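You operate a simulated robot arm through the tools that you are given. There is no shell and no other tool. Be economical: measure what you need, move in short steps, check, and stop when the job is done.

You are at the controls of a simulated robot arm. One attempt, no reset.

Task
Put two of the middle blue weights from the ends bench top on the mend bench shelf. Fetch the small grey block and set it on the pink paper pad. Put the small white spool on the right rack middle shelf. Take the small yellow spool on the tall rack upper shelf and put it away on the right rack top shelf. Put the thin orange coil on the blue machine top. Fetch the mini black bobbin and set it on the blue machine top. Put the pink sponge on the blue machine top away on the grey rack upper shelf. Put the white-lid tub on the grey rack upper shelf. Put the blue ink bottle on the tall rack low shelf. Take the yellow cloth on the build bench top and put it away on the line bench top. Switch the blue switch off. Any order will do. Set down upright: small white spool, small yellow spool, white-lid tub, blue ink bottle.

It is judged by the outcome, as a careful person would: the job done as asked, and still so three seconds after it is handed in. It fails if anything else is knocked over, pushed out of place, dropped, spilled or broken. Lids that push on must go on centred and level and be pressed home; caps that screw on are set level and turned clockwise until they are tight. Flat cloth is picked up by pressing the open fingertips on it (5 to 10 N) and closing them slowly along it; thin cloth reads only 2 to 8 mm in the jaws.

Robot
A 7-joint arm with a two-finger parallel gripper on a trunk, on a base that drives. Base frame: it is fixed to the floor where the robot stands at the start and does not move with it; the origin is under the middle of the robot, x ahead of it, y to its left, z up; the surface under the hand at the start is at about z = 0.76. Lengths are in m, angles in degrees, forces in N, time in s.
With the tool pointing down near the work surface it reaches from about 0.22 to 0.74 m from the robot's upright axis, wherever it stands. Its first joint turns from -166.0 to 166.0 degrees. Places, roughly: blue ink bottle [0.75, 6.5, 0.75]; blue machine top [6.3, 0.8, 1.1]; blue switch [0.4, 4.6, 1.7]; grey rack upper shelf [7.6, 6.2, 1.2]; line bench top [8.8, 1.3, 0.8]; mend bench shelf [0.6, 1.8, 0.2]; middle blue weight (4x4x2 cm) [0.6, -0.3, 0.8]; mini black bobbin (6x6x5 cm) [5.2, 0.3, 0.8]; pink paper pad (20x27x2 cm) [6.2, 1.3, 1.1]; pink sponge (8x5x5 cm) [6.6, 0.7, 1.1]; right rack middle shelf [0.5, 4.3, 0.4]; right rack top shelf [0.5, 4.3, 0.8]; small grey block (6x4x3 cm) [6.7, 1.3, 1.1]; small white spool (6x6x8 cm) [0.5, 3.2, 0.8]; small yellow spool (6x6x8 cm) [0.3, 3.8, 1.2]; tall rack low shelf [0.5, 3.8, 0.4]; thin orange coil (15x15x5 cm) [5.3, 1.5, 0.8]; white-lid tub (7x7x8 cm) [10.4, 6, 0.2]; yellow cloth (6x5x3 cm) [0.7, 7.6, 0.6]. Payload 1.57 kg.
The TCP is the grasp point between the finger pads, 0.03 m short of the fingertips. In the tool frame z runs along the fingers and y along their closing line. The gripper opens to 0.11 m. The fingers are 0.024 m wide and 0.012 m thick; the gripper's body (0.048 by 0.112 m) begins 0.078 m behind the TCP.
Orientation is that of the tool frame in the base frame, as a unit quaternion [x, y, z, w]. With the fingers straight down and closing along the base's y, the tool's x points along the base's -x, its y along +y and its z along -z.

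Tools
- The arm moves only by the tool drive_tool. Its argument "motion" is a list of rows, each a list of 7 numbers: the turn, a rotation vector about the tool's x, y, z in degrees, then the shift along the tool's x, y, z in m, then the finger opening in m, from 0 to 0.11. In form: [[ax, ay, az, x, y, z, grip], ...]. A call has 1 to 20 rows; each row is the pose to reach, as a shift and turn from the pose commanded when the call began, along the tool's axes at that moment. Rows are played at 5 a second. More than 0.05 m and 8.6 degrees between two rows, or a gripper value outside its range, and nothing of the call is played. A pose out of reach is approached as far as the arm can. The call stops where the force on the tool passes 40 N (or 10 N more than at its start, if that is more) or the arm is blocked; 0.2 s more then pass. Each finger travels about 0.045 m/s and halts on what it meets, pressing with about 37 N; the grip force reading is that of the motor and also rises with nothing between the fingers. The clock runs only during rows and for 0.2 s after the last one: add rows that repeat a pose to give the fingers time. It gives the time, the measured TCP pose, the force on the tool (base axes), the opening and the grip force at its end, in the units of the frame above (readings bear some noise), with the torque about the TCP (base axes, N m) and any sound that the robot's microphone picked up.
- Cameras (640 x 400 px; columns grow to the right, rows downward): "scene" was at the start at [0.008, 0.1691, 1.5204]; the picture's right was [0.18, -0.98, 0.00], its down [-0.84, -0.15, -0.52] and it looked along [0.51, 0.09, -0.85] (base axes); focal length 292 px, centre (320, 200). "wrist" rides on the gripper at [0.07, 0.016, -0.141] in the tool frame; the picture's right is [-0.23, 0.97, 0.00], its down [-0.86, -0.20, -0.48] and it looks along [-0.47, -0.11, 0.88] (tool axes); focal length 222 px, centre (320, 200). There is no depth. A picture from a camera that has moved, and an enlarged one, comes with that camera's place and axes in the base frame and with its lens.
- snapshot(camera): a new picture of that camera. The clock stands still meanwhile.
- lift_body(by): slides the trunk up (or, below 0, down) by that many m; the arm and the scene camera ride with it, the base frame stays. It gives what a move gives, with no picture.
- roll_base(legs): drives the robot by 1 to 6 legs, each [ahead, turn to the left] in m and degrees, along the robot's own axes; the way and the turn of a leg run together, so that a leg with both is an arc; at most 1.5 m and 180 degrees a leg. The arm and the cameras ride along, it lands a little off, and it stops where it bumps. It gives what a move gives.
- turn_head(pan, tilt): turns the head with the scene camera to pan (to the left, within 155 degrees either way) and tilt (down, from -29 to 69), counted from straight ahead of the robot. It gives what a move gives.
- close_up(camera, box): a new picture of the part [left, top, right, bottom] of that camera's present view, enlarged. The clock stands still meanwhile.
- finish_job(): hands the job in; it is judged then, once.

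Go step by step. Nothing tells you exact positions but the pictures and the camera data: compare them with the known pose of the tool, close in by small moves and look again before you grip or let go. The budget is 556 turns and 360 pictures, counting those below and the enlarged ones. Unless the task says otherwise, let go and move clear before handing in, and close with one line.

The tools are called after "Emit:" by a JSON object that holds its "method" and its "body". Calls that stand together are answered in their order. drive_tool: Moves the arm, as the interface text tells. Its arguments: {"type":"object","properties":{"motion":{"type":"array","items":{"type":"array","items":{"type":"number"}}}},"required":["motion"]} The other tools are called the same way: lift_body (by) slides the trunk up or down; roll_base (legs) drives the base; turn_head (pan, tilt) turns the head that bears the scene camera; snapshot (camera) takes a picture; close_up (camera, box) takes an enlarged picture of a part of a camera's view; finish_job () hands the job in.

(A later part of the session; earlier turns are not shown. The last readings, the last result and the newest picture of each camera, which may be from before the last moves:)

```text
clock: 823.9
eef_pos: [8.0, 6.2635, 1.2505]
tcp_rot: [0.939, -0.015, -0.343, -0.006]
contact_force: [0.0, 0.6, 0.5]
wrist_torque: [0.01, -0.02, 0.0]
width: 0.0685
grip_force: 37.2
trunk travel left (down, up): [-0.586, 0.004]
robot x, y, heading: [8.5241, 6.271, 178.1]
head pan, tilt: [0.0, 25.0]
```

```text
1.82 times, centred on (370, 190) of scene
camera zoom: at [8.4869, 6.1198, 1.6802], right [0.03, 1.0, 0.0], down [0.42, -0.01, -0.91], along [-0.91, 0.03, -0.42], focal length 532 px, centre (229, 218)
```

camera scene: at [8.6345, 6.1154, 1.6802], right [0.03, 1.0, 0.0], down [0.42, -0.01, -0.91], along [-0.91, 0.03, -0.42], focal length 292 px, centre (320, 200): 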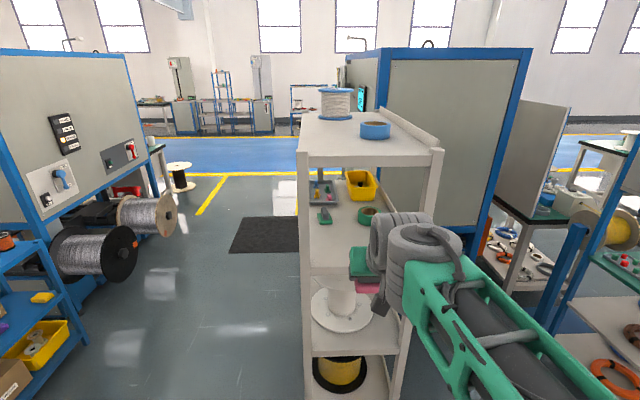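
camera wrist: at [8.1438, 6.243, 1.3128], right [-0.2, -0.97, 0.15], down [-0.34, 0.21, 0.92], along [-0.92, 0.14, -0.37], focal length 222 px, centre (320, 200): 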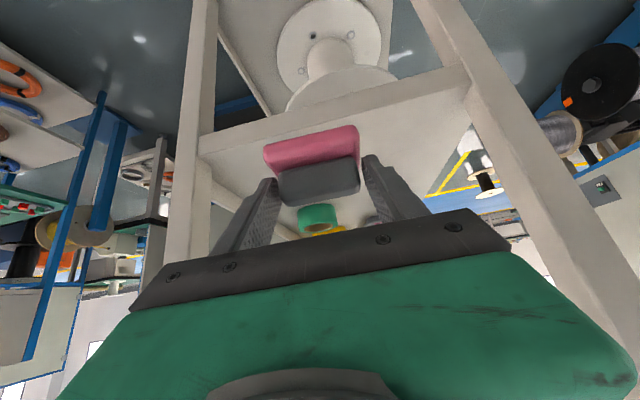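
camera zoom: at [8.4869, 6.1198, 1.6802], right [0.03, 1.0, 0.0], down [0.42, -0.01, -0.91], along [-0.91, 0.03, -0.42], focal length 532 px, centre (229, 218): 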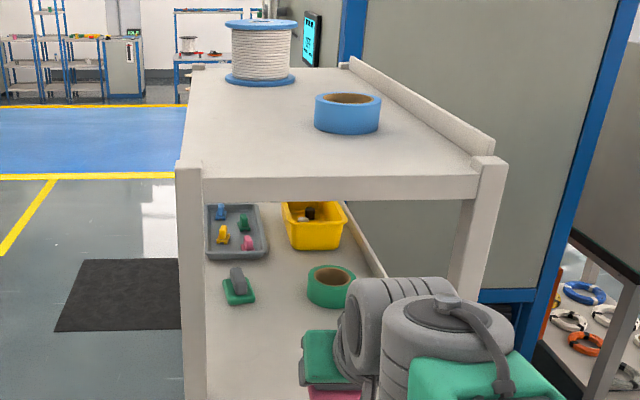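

The space under the top shelf is tight at this tilt, so I'll set the sponge just inside the near end at about (7.875,6.295).

Emit:
{"method": "drive_tool", "body": {"motion": [[0, 0, 0, -0.002, -0.01, 0.02, 0.045], [0, 0, 0, -0.02, -0.02, 0.045, 0.045], [0, 0, 0, -0.043, -0.0315, 0.073, 0.045], [0, 0, 0, -0.066, -0.0315, 0.1015, 0.045]]}}

Emit:
{"method": "snapshot", "body": {"camera": "wrist"}}

Emit:
{"method": "close_up", "body": {"camera": "scene", "box": [280, 80, 460, 300]}}

```text
clock: 824.9
eef_pos: [7.8878, 6.2986, 1.2129]
tcp_rot: [0.94, -0.013, -0.342, -0.005]
contact_force: [0.0, -0.3, -0.4]
wrist_torque: [-0.03, -0.04, 0.0]
width: 0.0685
grip_force: 37.3
trunk travel left (down, up): [-0.586, 0.004]
robot x, y, heading: [8.523, 6.2705, 178.3]
head pan, tilt: [0.0, 25.0]
```

```text
163 pictures are left
camera wrist: at [8.0301, 6.279, 1.2761], right [-0.2, -0.97, 0.15], down [-0.34, 0.21, 0.92], along [-0.92, 0.14, -0.37], focal length 222 px, centre (320, 200)
```

wrist: 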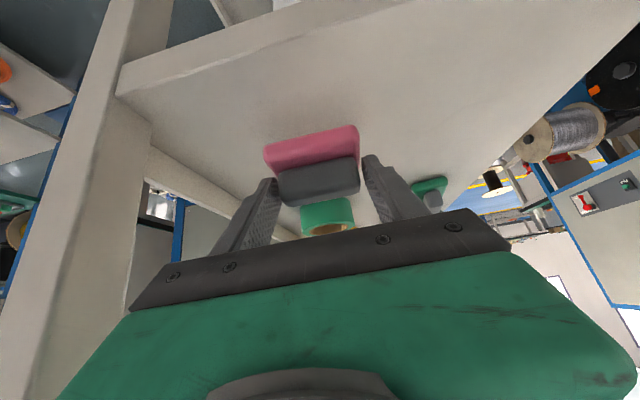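

```text
1.82 times, centred on (370, 190) of scene
camera zoom: at [8.4871, 6.1198, 1.6802], right [0.03, 1.0, 0.0], down [0.42, -0.01, -0.91], along [-0.91, 0.03, -0.42], focal length 532 px, centre (229, 218)
```

zoom: 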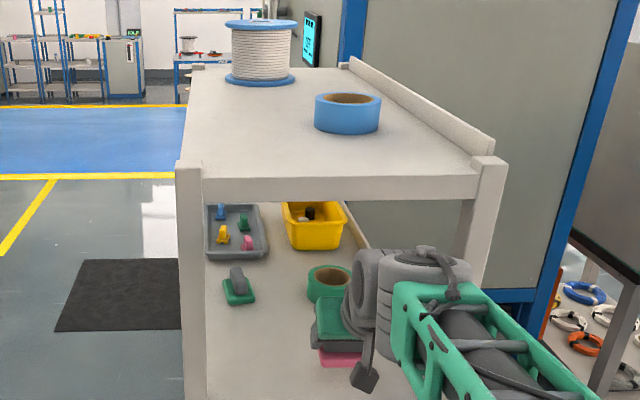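

Over the shelf and clear of the neighbours. I lower.

Emit:
{"method": "drive_tool", "body": {"motion": [[0, 0, 0, 0.0045, 0, 0.0053, 0.045], [0, 0, 0, 0.0084, 0, 0.01, 0.045]]}}

Emit:
{"method": "drive_tool", "body": {"motion": [[0, 0, 0, 0.0019, 0, 0.0023, 0.045], [0, 0, 0, 0.0039, 0, 0.0046, 0.045]]}}

Emit:
{"method": "drive_tool", "body": {"motion": [[0, 0, 0, 0.0016, 0, 0.0019, 0.045], [0, 0, 0, 0.0032, 0, 0.0038, 0.045]]}}

```text
clock: 825.5
eef_pos: [7.8871, 6.2979, 1.2002]
tcp_rot: [0.939, -0.014, -0.343, -0.006]
contact_force: [-0.6, 0.1, -0.3]
wrist_torque: [0.01, 0.03, 0.0]
width: 0.0685
grip_force: 36.8
trunk travel left (down, up): [-0.586, 0.004]
robot x, y, heading: [8.5264, 6.2733, 178.2]
head pan, tilt: [0.0, 25.0]
```

```text
clock: 826.1
eef_pos: [7.8874, 6.3001, 1.1954]
tcp_rot: [0.939, -0.013, -0.343, -0.005]
contact_force: [0.0, 0.0, 0.1]
wrist_torque: [-0.03, 0.01, -0.01]
width: 0.069
grip_force: 36.6
trunk travel left (down, up): [-0.586, 0.004]
robot x, y, heading: [8.5238, 6.2721, 178.1]
head pan, tilt: [0.0, 25.0]
```

```text
clock: 826.7
eef_pos: [7.8868, 6.2988, 1.1903]
tcp_rot: [0.939, -0.015, -0.344, -0.006]
contact_force: [0.2, 0.5, 1.2]
wrist_torque: [-0.05, 0.03, 0.0]
width: 0.0687
grip_force: 37.4
trunk travel left (down, up): [-0.586, 0.004]
robot x, y, heading: [8.523, 6.2736, 178.5]
head pan, tilt: [0.0, 25.0]
```

Emit:
{"method": "drive_tool", "body": {"motion": [[0, 0, 0, 0.0016, 0, 0.0019, 0.045], [0, 0, 0, 0.0032, 0, 0.0038, 0.045]]}}

Emit:
{"method": "snapshot", "body": {"camera": "wrist"}}

```text
clock: 827.3
eef_pos: [7.886, 6.2987, 1.1899]
tcp_rot: [0.938, -0.014, -0.347, -0.006]
contact_force: [2.1, -0.5, 14.2]
wrist_torque: [-0.07, 0.33, -0.01]
width: 0.0687
grip_force: 37.2
trunk travel left (down, up): [-0.586, 0.004]
robot x, y, heading: [8.5235, 6.2689, 178.4]
head pan, tilt: [0.0, 25.0]
```

```text
161 pictures are left
camera wrist: at [8.0305, 6.2782, 1.2519], right [-0.2, -0.97, 0.15], down [-0.33, 0.21, 0.92], along [-0.92, 0.14, -0.36], focal length 222 px, centre (320, 200)
```

wrist: 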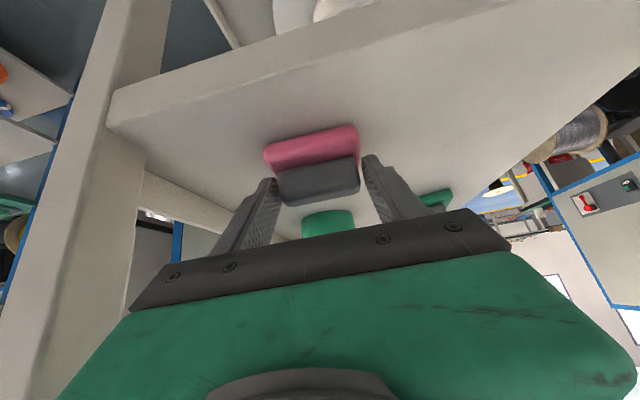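

Contact. I release and back straight out.

Emit:
{"method": "drive_tool", "body": {"motion": [[0, 0, 0, -0.0005, 0, -0.0006, 0.06], [0, 0, 0, -0.0005, 0, -0.0006, 0.075], [0, 0, 0, -0.0005, 0, -0.0006, 0.088], [0, 0, 0, -0.0005, 0, -0.0006, 0.09], [0, 0, 0, 0.015, 0, -0.02, 0.09], [0, 0, 0, 0.04, 0, -0.05, 0.09], [0, 0, 0, 0.065, 0, -0.08, 0.09], [0, 0, 0, 0.09, 0, -0.11, 0.09], [0, 0, 0, 0.1, 0, -0.14, 0.09]]}}

Emit:
{"method": "snapshot", "body": {"camera": "wrist"}}

```text
clock: 829.3
eef_pos: [8.0551, 6.2907, 1.229]
tcp_rot: [0.939, -0.013, -0.343, -0.005]
contact_force: [0.2, 0.3, 1.0]
wrist_torque: [0.05, 0.01, 0.0]
width: 0.0902
grip_force: 0.2
trunk travel left (down, up): [-0.586, 0.004]
robot x, y, heading: [8.5247, 6.2698, 178.2]
head pan, tilt: [0.0, 25.0]
```

```text
160 pictures are left
camera wrist: at [8.1985, 6.271, 1.291], right [-0.2, -0.97, 0.15], down [-0.34, 0.21, 0.92], along [-0.92, 0.14, -0.37], focal length 222 px, centre (320, 200)
```

wrist: 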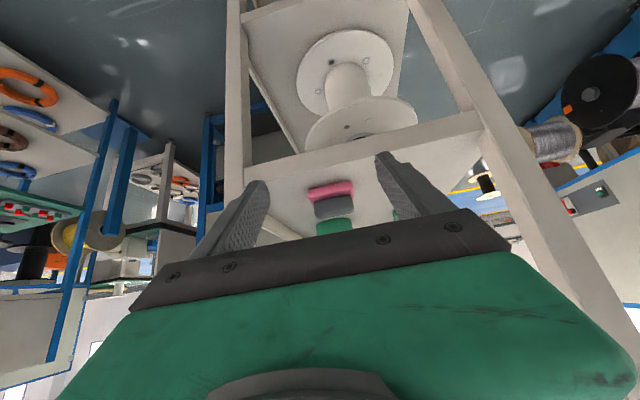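

The sponge is on the grey rack's upper shelf. Next I turn to find the white-lid tub near (10.4,6,0.2).

Emit:
{"method": "roll_base", "body": {"legs": [[-0.45, 0], [0, 180]]}}

Emit:
{"method": "turn_head", "body": {"pan": -10, "tilt": 35}}

Emit:
{"method": "snapshot", "body": {"camera": "scene"}}

```text
clock: 839.5
eef_pos: [9.4503, 6.2661, 1.2264]
tcp_rot: [-0.012, 0.939, 0.003, 0.344]
contact_force: [0.1, 0.9, -0.1]
wrist_torque: [0.0, -0.01, -0.02]
width: 0.0897
grip_force: 0.1
trunk travel left (down, up): [-0.586, 0.004]
robot x, y, heading: [8.9825, 6.263, 1.5]
head pan, tilt: [0.0, 25.0]
```

```text
clock: 840.3
eef_pos: [9.4512, 6.2666, 1.2273]
tcp_rot: [-0.012, 0.939, 0.004, 0.344]
contact_force: [-0.4, -0.5, -1.3]
wrist_torque: [-0.04, 0.01, 0.0]
width: 0.09
grip_force: 0.0
trunk travel left (down, up): [-0.586, 0.004]
robot x, y, heading: [8.9818, 6.2589, 1.9]
head pan, tilt: [-10.0, 35.0]
```

```text
159 pictures are left
camera scene: at [9.0039, 6.4025, 1.6645], right [-0.15, -0.99, 0.0], down [-0.57, 0.08, -0.82], along [0.81, -0.12, -0.57], focal length 292 px, centre (320, 200)
```

scene: 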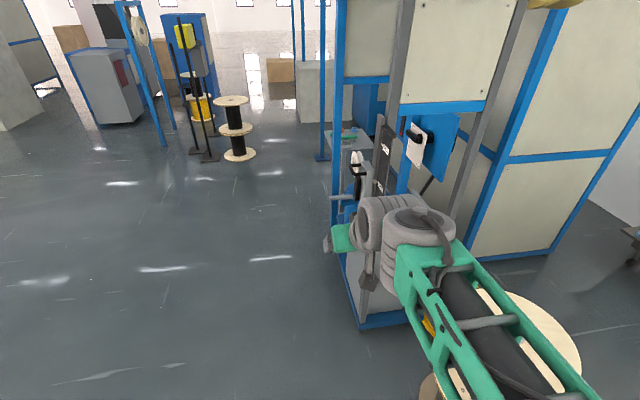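

Emit:
{"method": "roll_base", "body": {"legs": [[0, 28], [1.45, 0], [0, -120]]}}

Emit:
{"method": "turn_head", "body": {"pan": 0, "tilt": 50}}

Emit:
{"method": "snapshot", "body": {"camera": "scene"}}

```text
clock: 854.0
eef_pos: [10.2288, 6.4979, 1.2278]
tcp_rot: [0.689, 0.638, -0.253, 0.233]
contact_force: [1.0, -0.1, -0.8]
wrist_torque: [0.02, 0.0, 0.01]
width: 0.09
grip_force: 0.0
trunk travel left (down, up): [-0.586, 0.004]
robot x, y, heading: [10.2729, 6.9692, -94.2]
head pan, tilt: [-10.0, 35.0]
```

```text
clock: 854.8
eef_pos: [10.228, 6.498, 1.2275]
tcp_rot: [0.69, 0.637, -0.253, 0.233]
contact_force: [0.0, 0.1, 0.3]
wrist_torque: [-0.02, -0.03, -0.01]
width: 0.09
grip_force: 0.0
trunk travel left (down, up): [-0.586, 0.004]
robot x, y, heading: [10.2693, 6.96, -94.3]
head pan, tilt: [0.0, 50.0]
```

```text
158 pictures are left
camera scene: at [10.4235, 6.9405, 1.6428], right [-1.0, 0.08, 0.0], down [0.06, 0.76, -0.64], along [-0.05, -0.64, -0.77], focal length 292 px, centre (320, 200)
```

scene: 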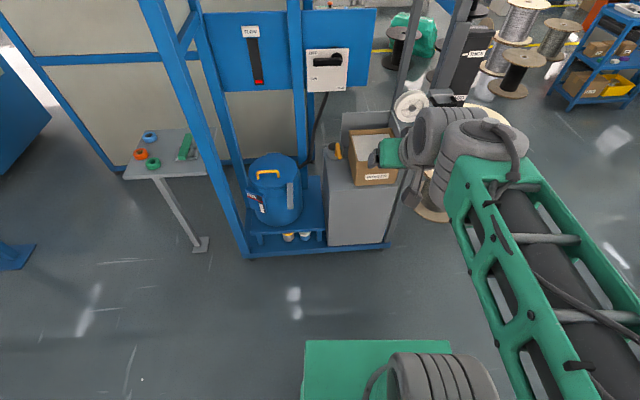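

Emit:
{"method": "close_up", "body": {"camera": "scene", "box": [235, 190, 345, 265]}}

```text
5.33 times, centred on (290, 228) of scene
camera zoom: at [10.4235, 6.9405, 1.6428], right [-1.0, 0.08, 0.0], down [0.06, 0.76, -0.64], along [-0.05, -0.64, -0.77], focal length 1559 px, centre (480, 53)
```

zoom: 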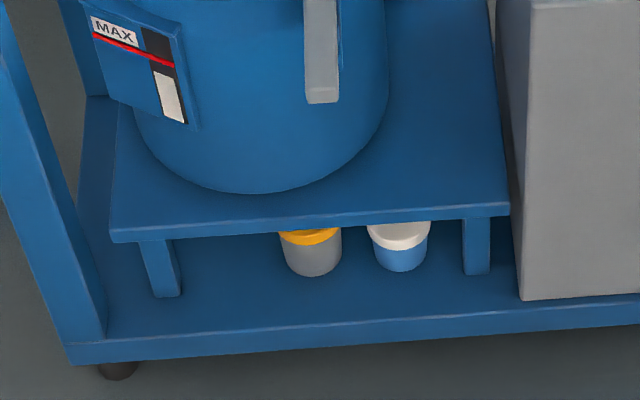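

I see two tubs under the low drum platform: a yellow-lid one and the white-lid blue one at about (10.44,5.98), base z≈0.12. I'll align the base with it first.

Emit:
{"method": "roll_base", "body": {"legs": [[0, 39], [0.29, 0], [0, -35]]}}

Emit:
{"method": "lift_body", "body": {"by": -0.3}}

Emit:
{"method": "snapshot", "body": {"camera": "scene"}}

```text
clock: 860.3
eef_pos: [10.4131, 6.2624, 1.2283]
tcp_rot: [0.673, 0.656, -0.246, 0.239]
contact_force: [-0.2, 0.0, 0.9]
wrist_torque: [0.02, -0.01, -0.02]
width: 0.0901
grip_force: 0.0
trunk travel left (down, up): [-0.586, 0.004]
robot x, y, heading: [10.4294, 6.7353, -91.4]
head pan, tilt: [0.0, 50.0]
```

```text
clock: 863.3
eef_pos: [10.4123, 6.2618, 0.9278]
tcp_rot: [0.672, 0.656, -0.246, 0.239]
contact_force: [-0.2, -0.3, 0.1]
wrist_torque: [0.0, 0.02, 0.0]
width: 0.0901
grip_force: 0.0
trunk travel left (down, up): [-0.286, 0.304]
robot x, y, heading: [10.4304, 6.7318, -91.4]
head pan, tilt: [0.0, 50.0]
```

```text
156 pictures are left
camera scene: at [10.5859, 6.7138, 1.3428], right [-1.0, 0.02, 0.0], down [0.02, 0.77, -0.64], along [-0.02, -0.64, -0.77], focal length 292 px, centre (320, 200)
```

scene: 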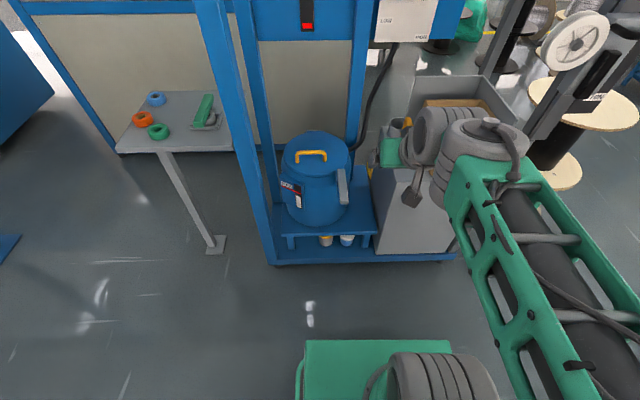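

Emit:
{"method": "lift_body", "body": {"by": -0.28}}

Emit:
{"method": "drive_tool", "body": {"motion": [[0, -3, 0, -0.028, 0.01, 0.0237, 0.084], [0, -6, 0, -0.056, 0.02, 0.0473, 0.084], [0, -9, 0, -0.084, 0.027, 0.071, 0.084], [0, -11, 0, -0.0539, 0.027, 0.1067, 0.084], [0, -13, 0, -0.0238, 0.027, 0.1424, 0.084], [0, -15, 0, 0.0063, 0.027, 0.178, 0.084], [0, -17, 0, 0.0364, 0.027, 0.2138, 0.084], [0, -19, 0, 0.0665, 0.027, 0.2495, 0.084], [0, -21, 0, 0.0966, 0.027, 0.2852, 0.084], [0, -23, 0, 0.1267, 0.027, 0.321, 0.084], [0, -25, 0, 0.1568, 0.027, 0.3566, 0.084]]}}

Emit:
{"method": "snapshot", "body": {"camera": "wrist"}}

Emit:
{"method": "snapshot", "body": {"camera": "scene"}}

```text
clock: 866.2
eef_pos: [10.4126, 6.262, 0.6478]
tcp_rot: [0.672, 0.656, -0.247, 0.24]
contact_force: [0.1, 0.9, -0.7]
wrist_torque: [-0.02, -0.06, 0.03]
width: 0.09
grip_force: 0.0
trunk travel left (down, up): [-0.006, 0.584]
robot x, y, heading: [10.4291, 6.7322, -91.4]
head pan, tilt: [0.0, 50.0]
```

```text
clock: 868.6
eef_pos: [10.4332, 6.1501, 0.2727]
tcp_rot: [0.603, 0.588, -0.387, 0.376]
contact_force: [0.0, -0.6, 0.2]
wrist_torque: [0.01, -0.01, -0.02]
width: 0.0839
grip_force: 0.2
trunk travel left (down, up): [-0.006, 0.584]
robot x, y, heading: [10.4306, 6.7314, -91.1]
head pan, tilt: [0.0, 50.0]
```

```text
155 pictures are left
camera wrist: at [10.4537, 6.3082, 0.2696], right [0.97, -0.12, 0.21], down [-0.2, 0.08, 0.98], along [-0.13, -0.99, 0.06], focal length 222 px, centre (320, 200)
```

wrist: 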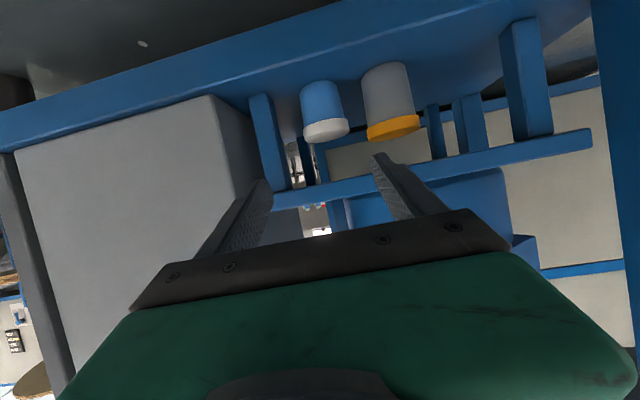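

```text
154 pictures are left
camera scene: at [10.5858, 6.714, 1.0628], right [-1.0, 0.02, 0.0], down [0.02, 0.77, -0.64], along [-0.02, -0.64, -0.77], focal length 292 px, centre (320, 200)
```

scene: 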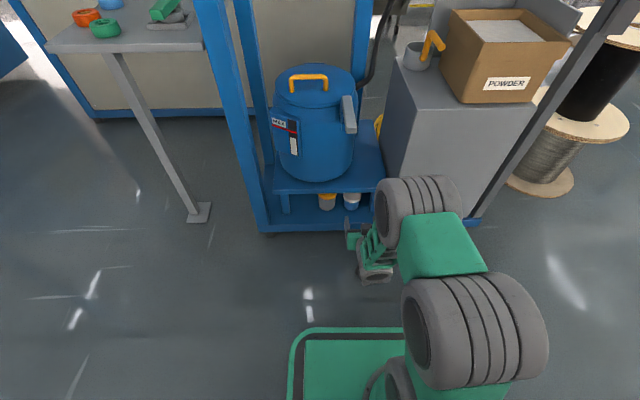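

Emit:
{"method": "close_up", "body": {"camera": "wrist", "box": [230, 40, 450, 180]}}

```text
2.86 times, centred on (340, 110) of wrist
camera zoom: at [10.4537, 6.3082, 0.2696], right [0.97, -0.12, 0.21], down [-0.2, 0.08, 0.98], along [-0.13, -0.99, 0.06], focal length 635 px, centre (263, 457)
```

zoom: 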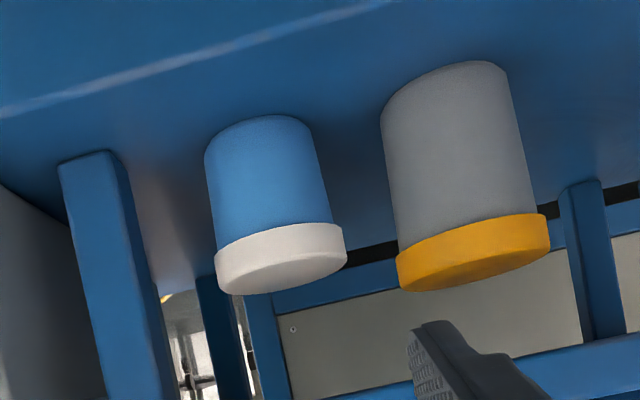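

White-lid tub: centre (10.44,5.957), z 0.122–0.193, with a platform leg 3 cm to its left and the yellow-lid tub 3 cm to its right. I'll use an 80 mm opening and creep in at z≈0.156.

Emit:
{"method": "drive_tool", "body": {"motion": [[0, 0, 0, 0.018, 0.003, 0.0303, 0.08], [0, 0, 0, 0.036, 0.006, 0.0606, 0.08], [0, 0, 0, 0.054, 0.009, 0.0909, 0.08], [0, 0, 0, 0.0716, 0.011, 0.1211, 0.08], [0, 0, 0, 0.0716, 0.011, 0.1211, 0.08]]}}

Emit:
{"method": "snapshot", "body": {"camera": "wrist"}}

```text
clock: 869.8
eef_pos: [10.444, 6.0704, 0.1554]
tcp_rot: [0.603, 0.589, -0.385, 0.376]
contact_force: [-0.4, 0.6, 0.5]
wrist_torque: [-0.02, 0.0, 0.02]
width: 0.0797
grip_force: 0.0
trunk travel left (down, up): [-0.006, 0.584]
robot x, y, heading: [10.4291, 6.7318, -91.5]
head pan, tilt: [0.0, 50.0]
```

```text
152 pictures are left
camera wrist: at [10.4639, 6.228, 0.1519], right [0.97, -0.12, 0.21], down [-0.2, 0.08, 0.98], along [-0.13, -0.99, 0.05], focal length 222 px, centre (320, 200)
```

wrist: 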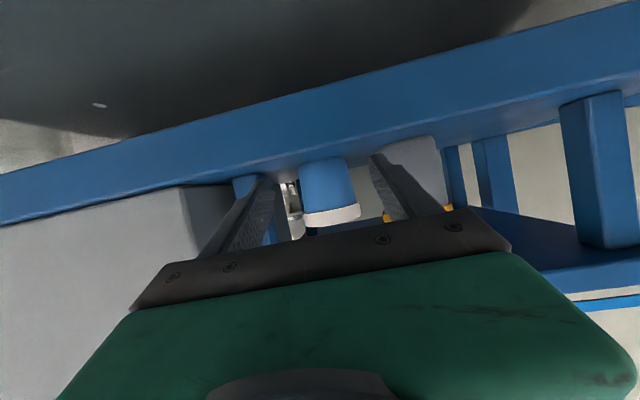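

Alignment is good. I rise 7 mm to clear the deck's rim, then creep forward halfway and check.

Emit:
{"method": "drive_tool", "body": {"motion": [[0, 0, 0, -0.0064, 0.001, -0.0029, 0.08], [0, 0, 0, -0.0168, 0.0015, 0.0197, 0.08], [0, 0, 0, -0.0273, 0.002, 0.0424, 0.08]]}}

Emit:
{"method": "snapshot", "body": {"camera": "wrist"}}

```text
clock: 870.6
eef_pos: [10.4444, 6.0204, 0.163]
tcp_rot: [0.604, 0.589, -0.385, 0.375]
contact_force: [0.0, -0.4, 0.4]
wrist_torque: [0.0, 0.01, 0.01]
width: 0.0799
grip_force: 0.1
trunk travel left (down, up): [-0.006, 0.584]
robot x, y, heading: [10.4299, 6.7318, -91.2]
head pan, tilt: [0.0, 50.0]
```

```text
151 pictures are left
camera wrist: at [10.4651, 6.1789, 0.1589], right [0.97, -0.12, 0.21], down [-0.2, 0.08, 0.98], along [-0.13, -0.99, 0.05], focal length 222 px, centre (320, 200)
```

wrist: 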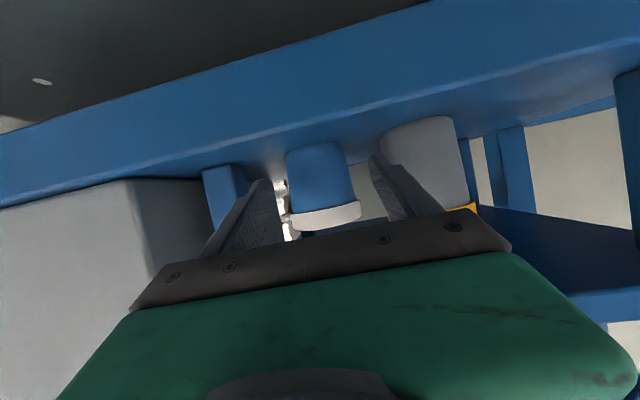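

Emit:
{"method": "drive_tool", "body": {"motion": [[0, 0, 0, -0.0063, -0.003, 0.0136, 0.08], [0, 0, 0, -0.0126, -0.003, 0.0273, 0.08], [0, 0, 0, -0.0188, -0.003, 0.0409, 0.08], [0, 0, 0, -0.0251, -0.003, 0.0545, 0.08]]}}

Emit:
{"method": "snapshot", "body": {"camera": "wrist"}}

```text
clock: 871.6
eef_pos: [10.4412, 5.9622, 0.1643]
tcp_rot: [0.603, 0.589, -0.385, 0.376]
contact_force: [0.5, 0.6, -0.3]
wrist_torque: [-0.01, 0.0, -0.02]
width: 0.08
grip_force: 0.0
trunk travel left (down, up): [-0.006, 0.584]
robot x, y, heading: [10.4362, 6.7305, -91.3]
head pan, tilt: [0.0, 50.0]
```

```text
150 pictures are left
camera wrist: at [10.462, 6.1198, 0.1605], right [0.97, -0.12, 0.2], down [-0.2, 0.08, 0.98], along [-0.13, -0.99, 0.05], focal length 222 px, centre (320, 200)
```

wrist: 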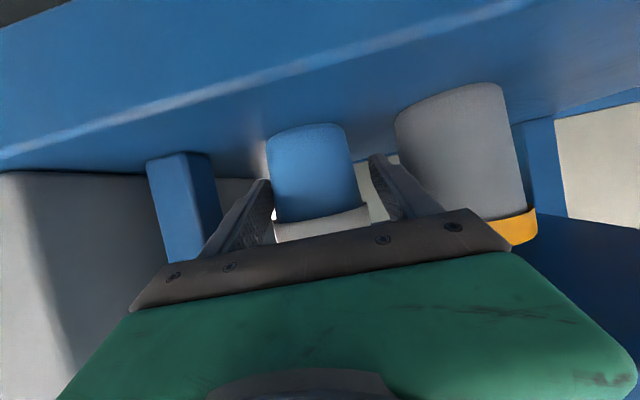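

The tub is between the fingers with no contact. I close.

Emit:
{"method": "drive_tool", "body": {"motion": [[0, 0, 0, 0, 0, 0, 0.07], [0, 0, 0, 0, 0, 0, 0.06], [0, 0, 0, 0, 0, 0, 0.05], [0, 0, 0, 0, 0, 0, 0.045], [0, 0, 0, 0, 0, 0, 0.045]]}}

Emit:
{"method": "drive_tool", "body": {"motion": [[0, 0, 0, -0.0091, 0, -0.0042, 0.045], [0, 0, 0, -0.0227, 0, -0.0105, 0.045]]}}

Emit:
{"method": "snapshot", "body": {"camera": "wrist"}}

```text
clock: 872.8
eef_pos: [10.4414, 5.9624, 0.1649]
tcp_rot: [0.602, 0.589, -0.385, 0.376]
contact_force: [-0.4, -0.4, 0.5]
wrist_torque: [-0.05, -0.05, -0.03]
width: 0.0647
grip_force: 36.8
trunk travel left (down, up): [-0.006, 0.584]
robot x, y, heading: [10.432, 6.7331, -91.5]
head pan, tilt: [0.0, 50.0]
```

```text
clock: 873.4
eef_pos: [10.4435, 5.9616, 0.1889]
tcp_rot: [0.603, 0.589, -0.386, 0.375]
contact_force: [-1.0, 0.4, -2.6]
wrist_torque: [0.01, 0.0, -0.03]
width: 0.0647
grip_force: 37.6
trunk travel left (down, up): [-0.006, 0.584]
robot x, y, heading: [10.4329, 6.733, -91.4]
head pan, tilt: [0.0, 50.0]
```

```text
149 pictures are left
camera wrist: at [10.4621, 6.1187, 0.1863], right [0.97, -0.12, 0.2], down [-0.2, 0.08, 0.98], along [-0.13, -0.99, 0.05], focal length 222 px, centre (320, 200)
```

wrist: 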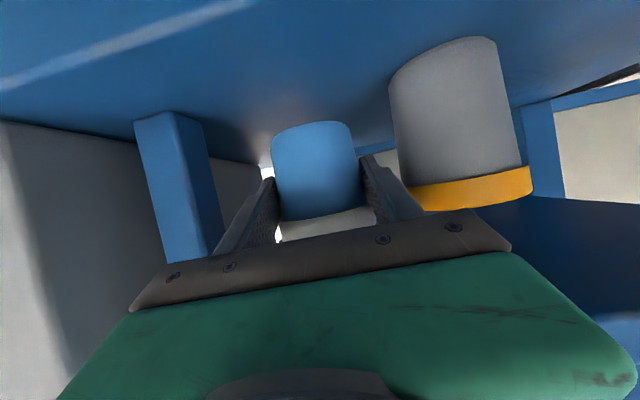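

Held and lifted 25 mm. I pull straight out.

Emit:
{"method": "drive_tool", "body": {"motion": [[0, 0, 0, 0.0168, 0, -0.0363, 0.045], [0, 0, 0, 0.0335, 0, -0.0726, 0.045], [0, 0, 0, 0.0503, 0, -0.109, 0.045], [0, 0, 0, 0.067, 0, -0.1453, 0.045]]}}

Emit:
{"method": "snapshot", "body": {"camera": "wrist"}}

Emit:
{"method": "snapshot", "body": {"camera": "scene"}}

```text
clock: 874.4
eef_pos: [10.4461, 6.1224, 0.1901]
tcp_rot: [0.603, 0.589, -0.385, 0.376]
contact_force: [0.1, -0.3, -2.3]
wrist_torque: [0.02, 0.0, -0.01]
width: 0.0647
grip_force: 36.8
trunk travel left (down, up): [-0.006, 0.584]
robot x, y, heading: [10.4293, 6.734, -91.3]
head pan, tilt: [0.0, 50.0]
```

```text
148 pictures are left
camera wrist: at [10.4671, 6.2794, 0.1867], right [0.97, -0.12, 0.21], down [-0.2, 0.08, 0.98], along [-0.13, -0.99, 0.05], focal length 222 px, centre (320, 200)
```

wrist: 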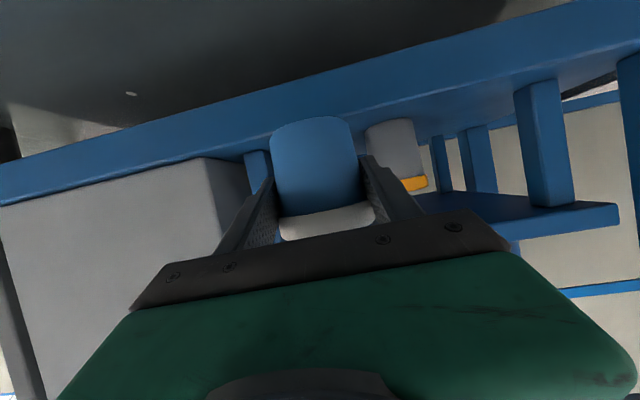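

```text
147 pictures are left
camera scene: at [10.5859, 6.7136, 1.0627], right [-1.0, 0.02, 0.0], down [0.02, 0.77, -0.64], along [-0.02, -0.64, -0.77], focal length 292 px, centre (320, 200)
```

scene: 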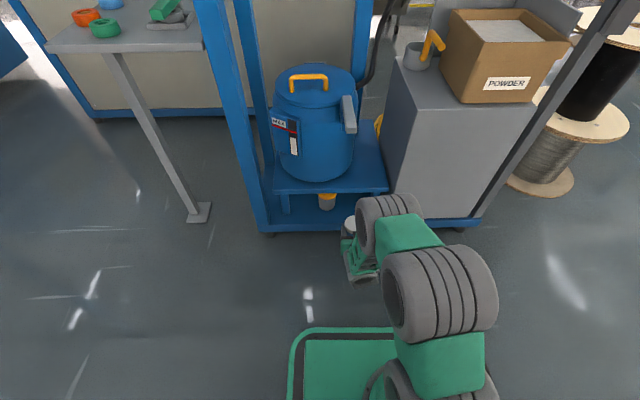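

Tub secured upright. I back away, raise the trunk and arm keeping the same tilt, and head for the rack's long side.

Emit:
{"method": "roll_base", "body": {"legs": [[-0.35, 0]]}}

Emit:
{"method": "lift_body", "body": {"by": 0.4}}

Emit:
{"method": "lift_body", "body": {"by": 0.18}}

Emit:
{"method": "drive_tool", "body": {"motion": [[0, 0, 0, -0.0409, 0, -0.0189, 0.045], [0, 0, 0, -0.0817, 0, -0.0377, 0.045], [0, 0, 0, -0.1226, 0, -0.0566, 0.045], [0, 0, 0, -0.1634, 0, -0.0754, 0.045], [0, 0, 0, -0.2043, 0, -0.0943, 0.045], [0, 0, 0, -0.2452, 0, -0.1131, 0.045], [0, 0, 0, -0.286, 0, -0.132, 0.045], [0, 0, 0, -0.3269, 0, -0.1508, 0.045], [0, 0, 0, -0.3677, 0, -0.1697, 0.045], [0, 0, 0, -0.4086, 0, -0.1886, 0.045], [0, 0, 0, -0.44, 0, -0.203, 0.045]]}}

Emit:
{"method": "snapshot", "body": {"camera": "wrist"}}

```text
clock: 876.6
eef_pos: [10.4591, 6.469, 0.1903]
tcp_rot: [0.602, 0.59, -0.385, 0.377]
contact_force: [0.4, 0.2, -2.5]
wrist_torque: [0.05, -0.01, 0.01]
width: 0.0646
grip_force: 36.9
trunk travel left (down, up): [-0.006, 0.584]
robot x, y, heading: [10.4394, 7.0843, -90.9]
head pan, tilt: [0.0, 50.0]
```

```text
clock: 880.5
eef_pos: [10.4572, 6.4706, 0.591]
tcp_rot: [0.601, 0.59, -0.385, 0.377]
contact_force: [0.8, 0.0, -2.3]
wrist_torque: [0.0, 0.03, -0.01]
width: 0.0645
grip_force: 37.2
trunk travel left (down, up): [-0.406, 0.184]
robot x, y, heading: [10.4393, 7.082, -91.2]
head pan, tilt: [0.0, 50.0]
```

```text
clock: 882.5
eef_pos: [10.4586, 6.4695, 0.7704]
tcp_rot: [0.602, 0.59, -0.384, 0.376]
contact_force: [0.2, 0.4, -1.9]
wrist_torque: [0.04, 0.03, -0.01]
width: 0.0643
grip_force: 37.0
trunk travel left (down, up): [-0.586, 0.004]
robot x, y, heading: [10.4388, 7.0798, -91.2]
head pan, tilt: [0.0, 50.0]
```

```text
clock: 884.9
eef_pos: [10.4583, 6.4703, 1.26]
tcp_rot: [0.602, 0.59, -0.385, 0.376]
contact_force: [0.1, 0.0, -1.6]
wrist_torque: [0.01, -0.04, -0.02]
width: 0.0646
grip_force: 36.9
trunk travel left (down, up): [-0.586, 0.004]
robot x, y, heading: [10.4376, 7.0791, -90.9]
head pan, tilt: [0.0, 50.0]
```

```text
146 pictures are left
camera wrist: at [10.4778, 6.6293, 1.2553], right [0.97, -0.11, 0.2], down [-0.2, 0.08, 0.98], along [-0.13, -0.99, 0.05], focal length 222 px, centre (320, 200)
```

wrist: 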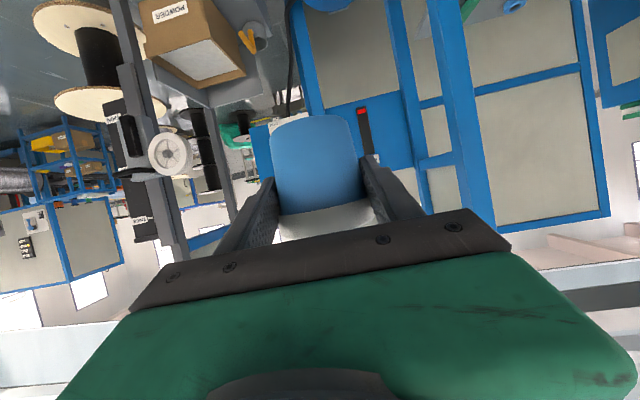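

Emit:
{"method": "roll_base", "body": {"legs": [[0, -89], [1.4, 0], [0, 62.7], [1.5, 0], [0.3, 0]]}}

Emit:
{"method": "turn_head", "body": {"pan": -60, "tilt": 25}}

Emit:
{"method": "snapshot", "body": {"camera": "scene"}}

```text
clock: 907.0
eef_pos: [7.9443, 4.9103, 1.2592]
tcp_rot: [0.721, 0.436, -0.461, 0.278]
contact_force: [-0.4, -0.2, -1.9]
wrist_torque: [-0.03, -0.03, 0.03]
width: 0.0642
grip_force: 37.1
trunk travel left (down, up): [-0.586, 0.004]
robot x, y, heading: [8.1999, 5.4638, -117.7]
head pan, tilt: [0.0, 50.0]
```

```text
clock: 908.3
eef_pos: [7.9446, 4.9112, 1.2576]
tcp_rot: [0.722, 0.435, -0.461, 0.277]
contact_force: [-0.3, 0.0, -1.9]
wrist_torque: [0.04, -0.03, 0.04]
width: 0.0644
grip_force: 37.0
trunk travel left (down, up): [-0.586, 0.004]
robot x, y, heading: [8.1982, 5.4644, -117.9]
head pan, tilt: [-60.0, 25.0]
```

```text
145 pictures are left
camera scene: at [8.2736, 5.4439, 1.6802], right [-0.04, 1.0, 0.0], down [0.42, 0.02, -0.91], along [-0.91, -0.04, -0.42], focal length 292 px, centre (320, 200)
```

scene: 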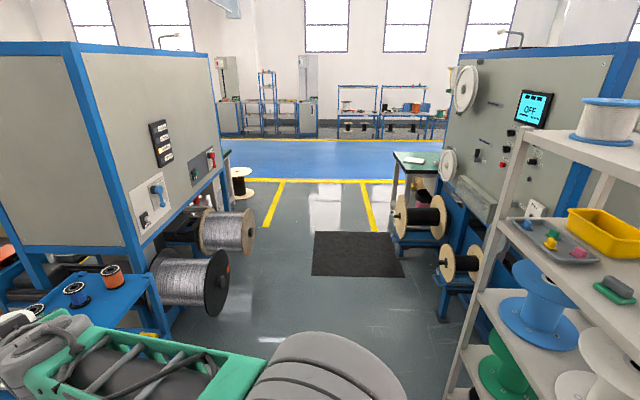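

Clear. I turn right to face the rack's open long side diagonally.

Emit:
{"method": "roll_base", "body": {"legs": [[0, -122]]}}

Emit:
{"method": "turn_head", "body": {"pan": 0, "tilt": 30}}

Emit:
{"method": "snapshot", "body": {"camera": "scene"}}

Emit:
{"method": "snapshot", "body": {"camera": "wrist"}}

```text
clock: 913.8
eef_pos: [7.8577, 5.9678, 1.2584]
tcp_rot: [0.735, -0.414, -0.468, -0.264]
contact_force: [-0.4, -0.4, -2.1]
wrist_torque: [-0.05, -0.07, 0.01]
width: 0.0641
grip_force: 37.6
trunk travel left (down, up): [-0.586, 0.004]
robot x, y, heading: [8.1996, 5.4637, 121.3]
head pan, tilt: [-60.0, 25.0]
```

```text
clock: 915.1
eef_pos: [7.8575, 5.9674, 1.2591]
tcp_rot: [0.734, -0.414, -0.468, -0.266]
contact_force: [-1.2, 0.5, -2.0]
wrist_torque: [-0.05, -0.05, -0.01]
width: 0.0642
grip_force: 37.4
trunk travel left (down, up): [-0.586, 0.004]
robot x, y, heading: [8.2032, 5.4672, 121.1]
head pan, tilt: [0.0, 30.0]
```

```text
144 pictures are left
camera scene: at [8.0529, 5.4129, 1.6723], right [0.86, 0.52, 0.0], down [0.26, -0.43, -0.87], along [-0.45, 0.74, -0.5], focal length 292 px, centre (320, 200)
```

scene: 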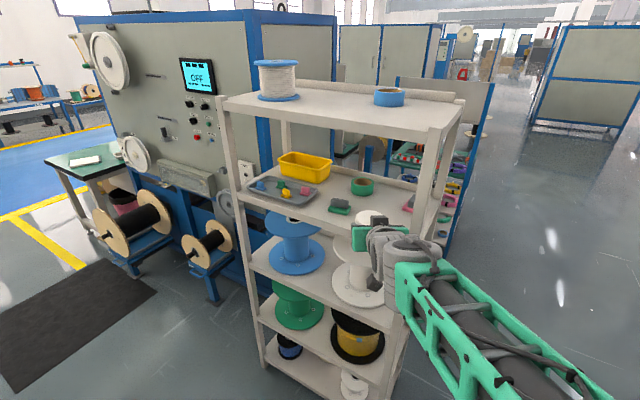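

```text
143 pictures are left
camera wrist: at [7.9253, 5.8255, 1.2547], right [-0.88, -0.42, 0.2], down [0.21, 0.04, 0.98], along [-0.42, 0.91, 0.05], focal length 222 px, centre (320, 200)
```

wrist: 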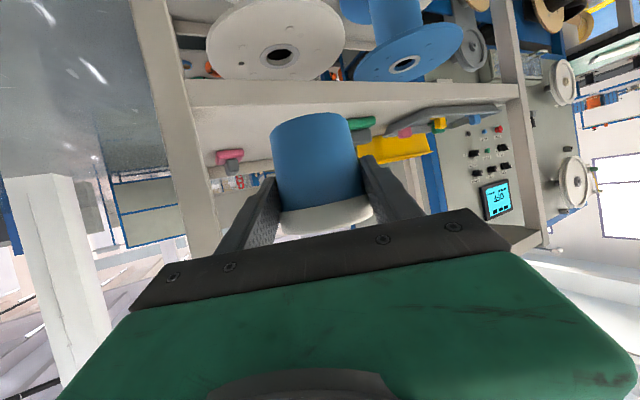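

I shift the hand 5 cm to the right and drive 0.15 m in.

Emit:
{"method": "drive_tool", "body": {"motion": [[0, 0, 0, 0, -0.025, 0, 0.045], [0, 0, 0, 0.0091, -0.05, 0.0042, 0.045], [0, 0, 0, 0.0182, -0.05, 0.0084, 0.045]]}}

Emit:
{"method": "roll_base", "body": {"legs": [[0.15, 0]]}}

Emit:
{"method": "snapshot", "body": {"camera": "wrist"}}

Emit:
{"method": "snapshot", "body": {"camera": "scene"}}

```text
clock: 915.9
eef_pos: [7.9028, 5.9937, 1.2367]
tcp_rot: [0.734, -0.414, -0.468, -0.265]
contact_force: [-0.1, -0.6, -3.1]
wrist_torque: [-0.02, -0.05, 0.0]
width: 0.0643
grip_force: 36.8
trunk travel left (down, up): [-0.586, 0.004]
robot x, y, heading: [8.203, 5.4616, 121.4]
head pan, tilt: [0.0, 30.0]
```

```text
clock: 917.2
eef_pos: [7.8282, 6.1209, 1.2354]
tcp_rot: [0.735, -0.415, -0.467, -0.264]
contact_force: [0.5, -0.5, -1.5]
wrist_torque: [-0.03, -0.02, 0.01]
width: 0.0641
grip_force: 36.7
trunk travel left (down, up): [-0.586, 0.004]
robot x, y, heading: [8.1258, 5.588, 121.2]
head pan, tilt: [0.0, 30.0]
```

```text
142 pictures are left
camera wrist: at [7.8942, 5.9773, 1.233], right [-0.88, -0.42, 0.2], down [0.21, 0.04, 0.98], along [-0.42, 0.91, 0.05], focal length 222 px, centre (320, 200)
```

wrist: 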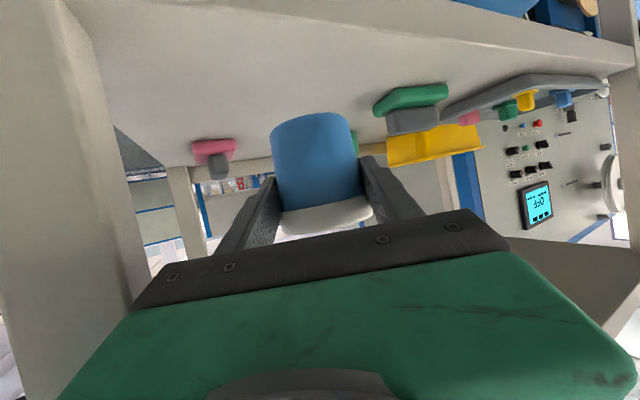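

```text
141 pictures are left
camera scene: at [7.9761, 5.5398, 1.6722], right [0.86, 0.52, 0.0], down [0.26, -0.43, -0.87], along [-0.45, 0.74, -0.5], focal length 292 px, centre (320, 200)
```

scene: 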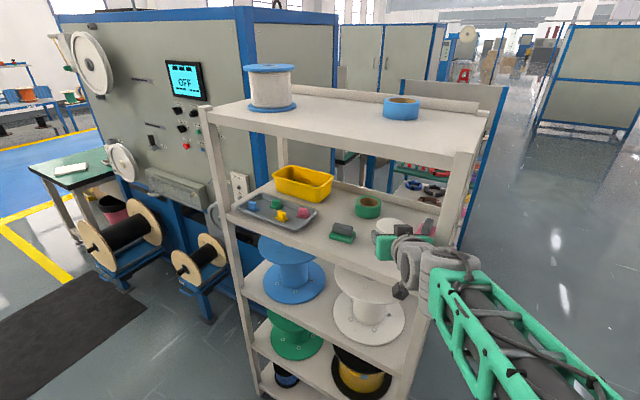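

Now the last 7 cm in, then lower.

Emit:
{"method": "drive_tool", "body": {"motion": [[0, 0, 0, -0.0145, -0.0045, 0.0313, 0.045], [0, 0, 0, -0.0289, -0.009, 0.0627, 0.045], [0, 0, 0, -0.0153, -0.009, 0.069, 0.045], [0, 0, 0, -0.0017, -0.009, 0.0753, 0.045]]}}

Emit:
{"method": "snapshot", "body": {"camera": "wrist"}}

```text
clock: 918.2
eef_pos: [7.7979, 6.1837, 1.208]
tcp_rot: [0.734, -0.413, -0.469, -0.265]
contact_force: [0.0, 0.1, -2.3]
wrist_torque: [-0.02, -0.02, 0.02]
width: 0.0639
grip_force: 37.0
trunk travel left (down, up): [-0.586, 0.004]
robot x, y, heading: [8.1244, 5.5926, 121.1]
head pan, tilt: [0.0, 30.0]
```

```text
140 pictures are left
camera wrist: at [7.8655, 6.0408, 1.2039], right [-0.88, -0.42, 0.2], down [0.21, 0.04, 0.98], along [-0.42, 0.91, 0.05], focal length 222 px, centre (320, 200)
```

wrist: 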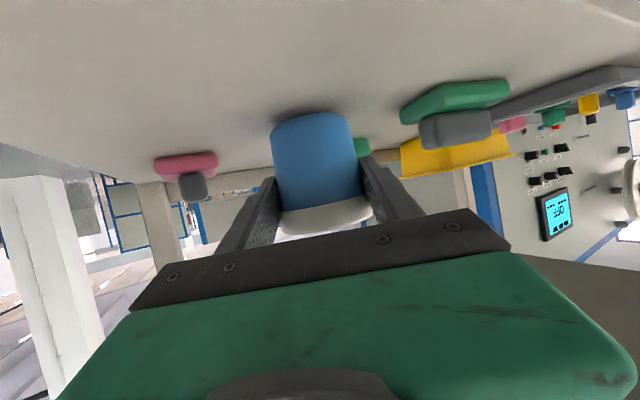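

Emit:
{"method": "drive_tool", "body": {"motion": [[0, 0, 0, 0.0045, 0, 0.0021, 0.045], [0, 0, 0, 0.0082, 0, 0.0038, 0.045]]}}

Emit:
{"method": "drive_tool", "body": {"motion": [[0, 0, 0, 0.0018, 0, 0.0008, 0.045], [0, 0, 0, 0.0036, 0, 0.0017, 0.045]]}}

Emit:
{"method": "drive_tool", "body": {"motion": [[0, 0, 0, 0.0018, 0, 0.0008, 0.045], [0, 0, 0, 0.0036, 0, 0.0017, 0.045]]}}

```text
clock: 918.8
eef_pos: [7.7992, 6.1827, 1.2021]
tcp_rot: [0.732, -0.414, -0.471, -0.267]
contact_force: [0.9, -1.0, 8.6]
wrist_torque: [-0.26, 0.18, 0.03]
width: 0.0642
grip_force: 36.8
trunk travel left (down, up): [-0.586, 0.004]
robot x, y, heading: [8.1252, 5.5877, 121.0]
head pan, tilt: [0.0, 30.0]
```

```text
clock: 919.4
eef_pos: [7.799, 6.1843, 1.2004]
tcp_rot: [0.731, -0.413, -0.473, -0.268]
contact_force: [-0.8, 4.2, 25.0]
wrist_torque: [-0.15, 0.1, 0.16]
width: 0.0641
grip_force: 37.2
trunk travel left (down, up): [-0.586, 0.004]
robot x, y, heading: [8.1229, 5.5909, 121.3]
head pan, tilt: [0.0, 30.0]
```

```text
clock: 920.0
eef_pos: [7.7999, 6.1817, 1.1959]
tcp_rot: [0.731, -0.412, -0.472, -0.268]
contact_force: [-0.9, -2.0, 29.8]
wrist_torque: [0.36, 0.51, 0.14]
width: 0.0632
grip_force: 36.9
trunk travel left (down, up): [-0.586, 0.004]
robot x, y, heading: [8.1253, 5.593, 121.5]
head pan, tilt: [0.0, 30.0]
```

It's on the shelf, pressed a bit. I relax upward and release.

Emit:
{"method": "drive_tool", "body": {"motion": [[0, 0, 0, -0.0027, 0, -0.0013, 0.045], [0, 0, 0, -0.0054, 0, -0.0025, 0.045]]}}

Emit:
{"method": "drive_tool", "body": {"motion": [[0, 0, 0, 0, 0, 0, 0.055], [0, 0, 0, 0, 0, 0, 0.066], [0, 0, 0, 0, 0, 0, 0.076], [0, 0, 0, 0, 0, 0, 0.082]]}}

Emit:
{"method": "snapshot", "body": {"camera": "wrist"}}

```text
clock: 920.6
eef_pos: [7.8004, 6.1832, 1.1957]
tcp_rot: [0.734, -0.414, -0.469, -0.265]
contact_force: [0.6, 1.5, 18.1]
wrist_torque: [0.82, 0.5, -0.03]
width: 0.0632
grip_force: 36.9
trunk travel left (down, up): [-0.586, 0.004]
robot x, y, heading: [8.124, 5.5908, 120.7]
head pan, tilt: [0.0, 30.0]
```

```text
clock: 921.6
eef_pos: [7.7988, 6.1844, 1.1954]
tcp_rot: [0.735, -0.415, -0.467, -0.264]
contact_force: [0.5, -0.2, 0.0]
wrist_torque: [-0.01, 0.01, 0.0]
width: 0.0819
grip_force: 0.0
trunk travel left (down, up): [-0.586, 0.004]
robot x, y, heading: [8.125, 5.5922, 121.0]
head pan, tilt: [0.0, 30.0]
```

```text
139 pictures are left
camera wrist: at [7.8666, 6.0402, 1.1917], right [-0.88, -0.42, 0.2], down [0.21, 0.04, 0.98], along [-0.42, 0.91, 0.05], focal length 222 px, centre (320, 200)
```

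wrist: 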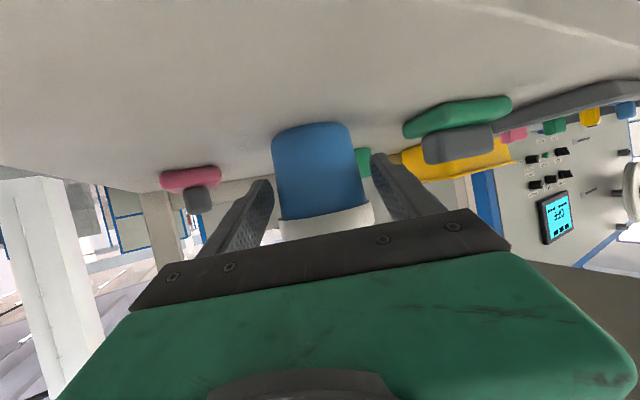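

Released; the tub stands. I back straight out.

Emit:
{"method": "drive_tool", "body": {"motion": [[0, 0, 0, 0.0147, 0, -0.0318, 0.082], [0, 0, 0, 0.0335, 0, -0.0726, 0.082], [0, 0, 0, 0.0503, 0, -0.109, 0.082], [0, 0, 0, 0.067, 0, -0.1453, 0.082]]}}

Emit:
{"method": "roll_base", "body": {"legs": [[-0.2, 0]]}}

Emit:
{"method": "snapshot", "body": {"camera": "scene"}}

```text
clock: 922.6
eef_pos: [7.884, 6.0448, 1.1977]
tcp_rot: [0.733, -0.414, -0.469, -0.266]
contact_force: [0.2, -0.1, -0.6]
wrist_torque: [-0.01, -0.03, -0.02]
width: 0.0808
grip_force: 0.1
trunk travel left (down, up): [-0.586, 0.004]
robot x, y, heading: [8.1249, 5.5879, 121.2]
head pan, tilt: [0.0, 30.0]
```

```text
clock: 924.2
eef_pos: [7.9868, 5.873, 1.1975]
tcp_rot: [0.734, -0.414, -0.468, -0.265]
contact_force: [-0.1, 0.2, -0.6]
wrist_torque: [-0.03, -0.02, 0.02]
width: 0.0821
grip_force: 0.0
trunk travel left (down, up): [-0.586, 0.004]
robot x, y, heading: [8.228, 5.4153, 121.1]
head pan, tilt: [0.0, 30.0]
```

```text
138 pictures are left
camera scene: at [8.0802, 5.3672, 1.6723], right [0.86, 0.52, 0.0], down [0.26, -0.43, -0.87], along [-0.45, 0.74, -0.5], focal length 292 px, centre (320, 200)
```

scene: 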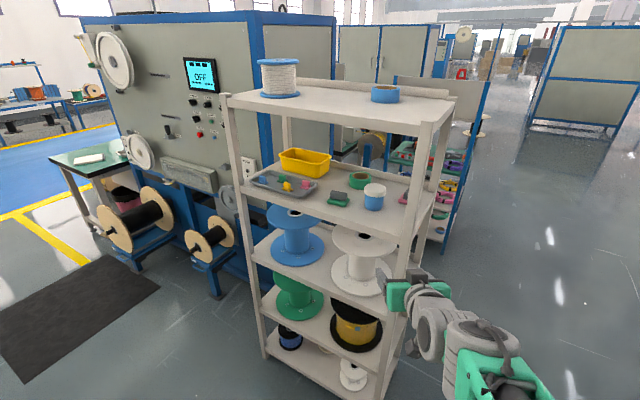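

The tub stands on the upper shelf beside the sponge. Next the orange coil and the bobbin; I drive west out to the main aisle.

Emit:
{"method": "roll_base", "body": {"legs": [[0, 59], [1.5, 0], [1.5, 0], [1.5, 0], [0.6, 0]]}}

Emit:
{"method": "turn_head", "body": {"pan": 30, "tilt": 20}}

Emit:
{"method": "snapshot", "body": {"camera": "scene"}}

```text
clock: 951.6
eef_pos: [2.5579, 5.3349, 1.1956]
tcp_rot: [0.843, 0.025, -0.537, 0.015]
contact_force: [-0.7, 0.1, 0.4]
wrist_torque: [-0.04, -0.02, -0.01]
width: 0.082
grip_force: 0.2
trunk travel left (down, up): [-0.586, 0.004]
robot x, y, heading: [3.0732, 5.3371, -176.9]
head pan, tilt: [0.0, 30.0]
```

```text
clock: 952.5
eef_pos: [2.5571, 5.3344, 1.1969]
tcp_rot: [0.842, 0.025, -0.538, 0.015]
contact_force: [-0.6, -0.2, 0.4]
wrist_torque: [-0.01, -0.02, 0.01]
width: 0.0821
grip_force: 0.1
trunk travel left (down, up): [-0.586, 0.004]
robot x, y, heading: [3.0755, 5.3346, -177.0]
head pan, tilt: [30.0, 20.0]
```

```text
137 pictures are left
camera scene: at [3.0634, 5.1359, 1.6883], right [-0.55, 0.84, 0.0], down [0.29, 0.19, -0.94], along [-0.79, -0.52, -0.34], focal length 292 px, centre (320, 200)
```

scene: 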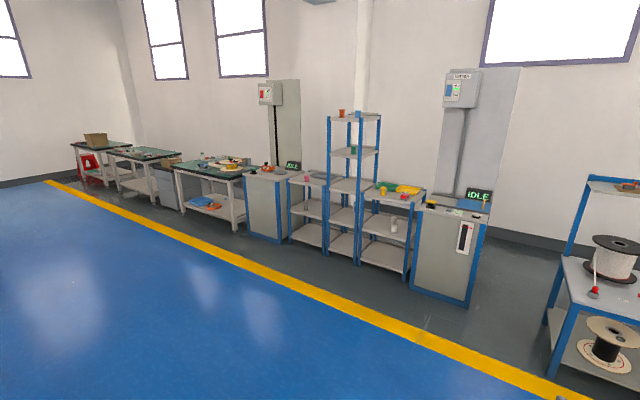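

Emit:
{"method": "roll_base", "body": {"legs": [[0, 93], [1.5, 0], [1.5, 0], [0.85, 0], [0, 85]]}}

Emit:
{"method": "turn_head", "body": {"pan": 0, "tilt": 25}}

Emit:
{"method": "snapshot", "body": {"camera": "scene"}}

```text
clock: 978.9
eef_pos: [4.0379, 1.4412, 1.1971]
tcp_rot: [0.008, 0.843, -0.005, 0.538]
contact_force: [-0.1, 0.1, -0.4]
wrist_torque: [0.02, 0.0, 0.02]
width: 0.0821
grip_force: 0.1
trunk travel left (down, up): [-0.586, 0.004]
robot x, y, heading: [3.529, 1.4809, -1.3]
head pan, tilt: [30.0, 20.0]
```

```text
clock: 979.9
eef_pos: [4.0387, 1.4412, 1.1985]
tcp_rot: [0.008, 0.843, -0.005, 0.538]
contact_force: [0.4, 0.2, 0.1]
wrist_torque: [0.01, 0.03, -0.01]
width: 0.082
grip_force: 0.0
trunk travel left (down, up): [-0.586, 0.004]
robot x, y, heading: [3.5276, 1.48, -1.2]
head pan, tilt: [0.0, 25.0]
```

```text
136 pictures are left
camera scene: at [3.5621, 1.6371, 1.6802], right [-0.02, -1.0, 0.0], down [-0.42, 0.01, -0.91], along [0.91, -0.02, -0.42], focal length 292 px, centre (320, 200)
```

scene: 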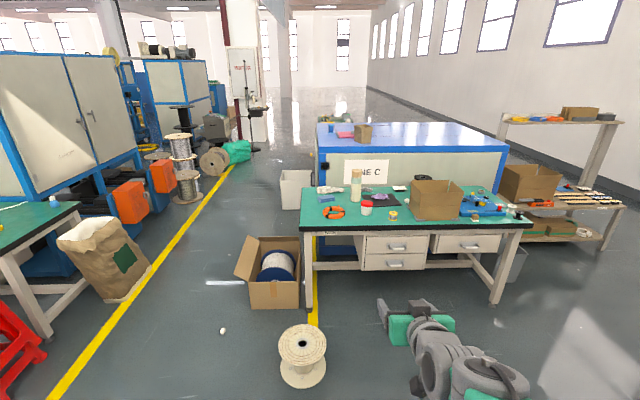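

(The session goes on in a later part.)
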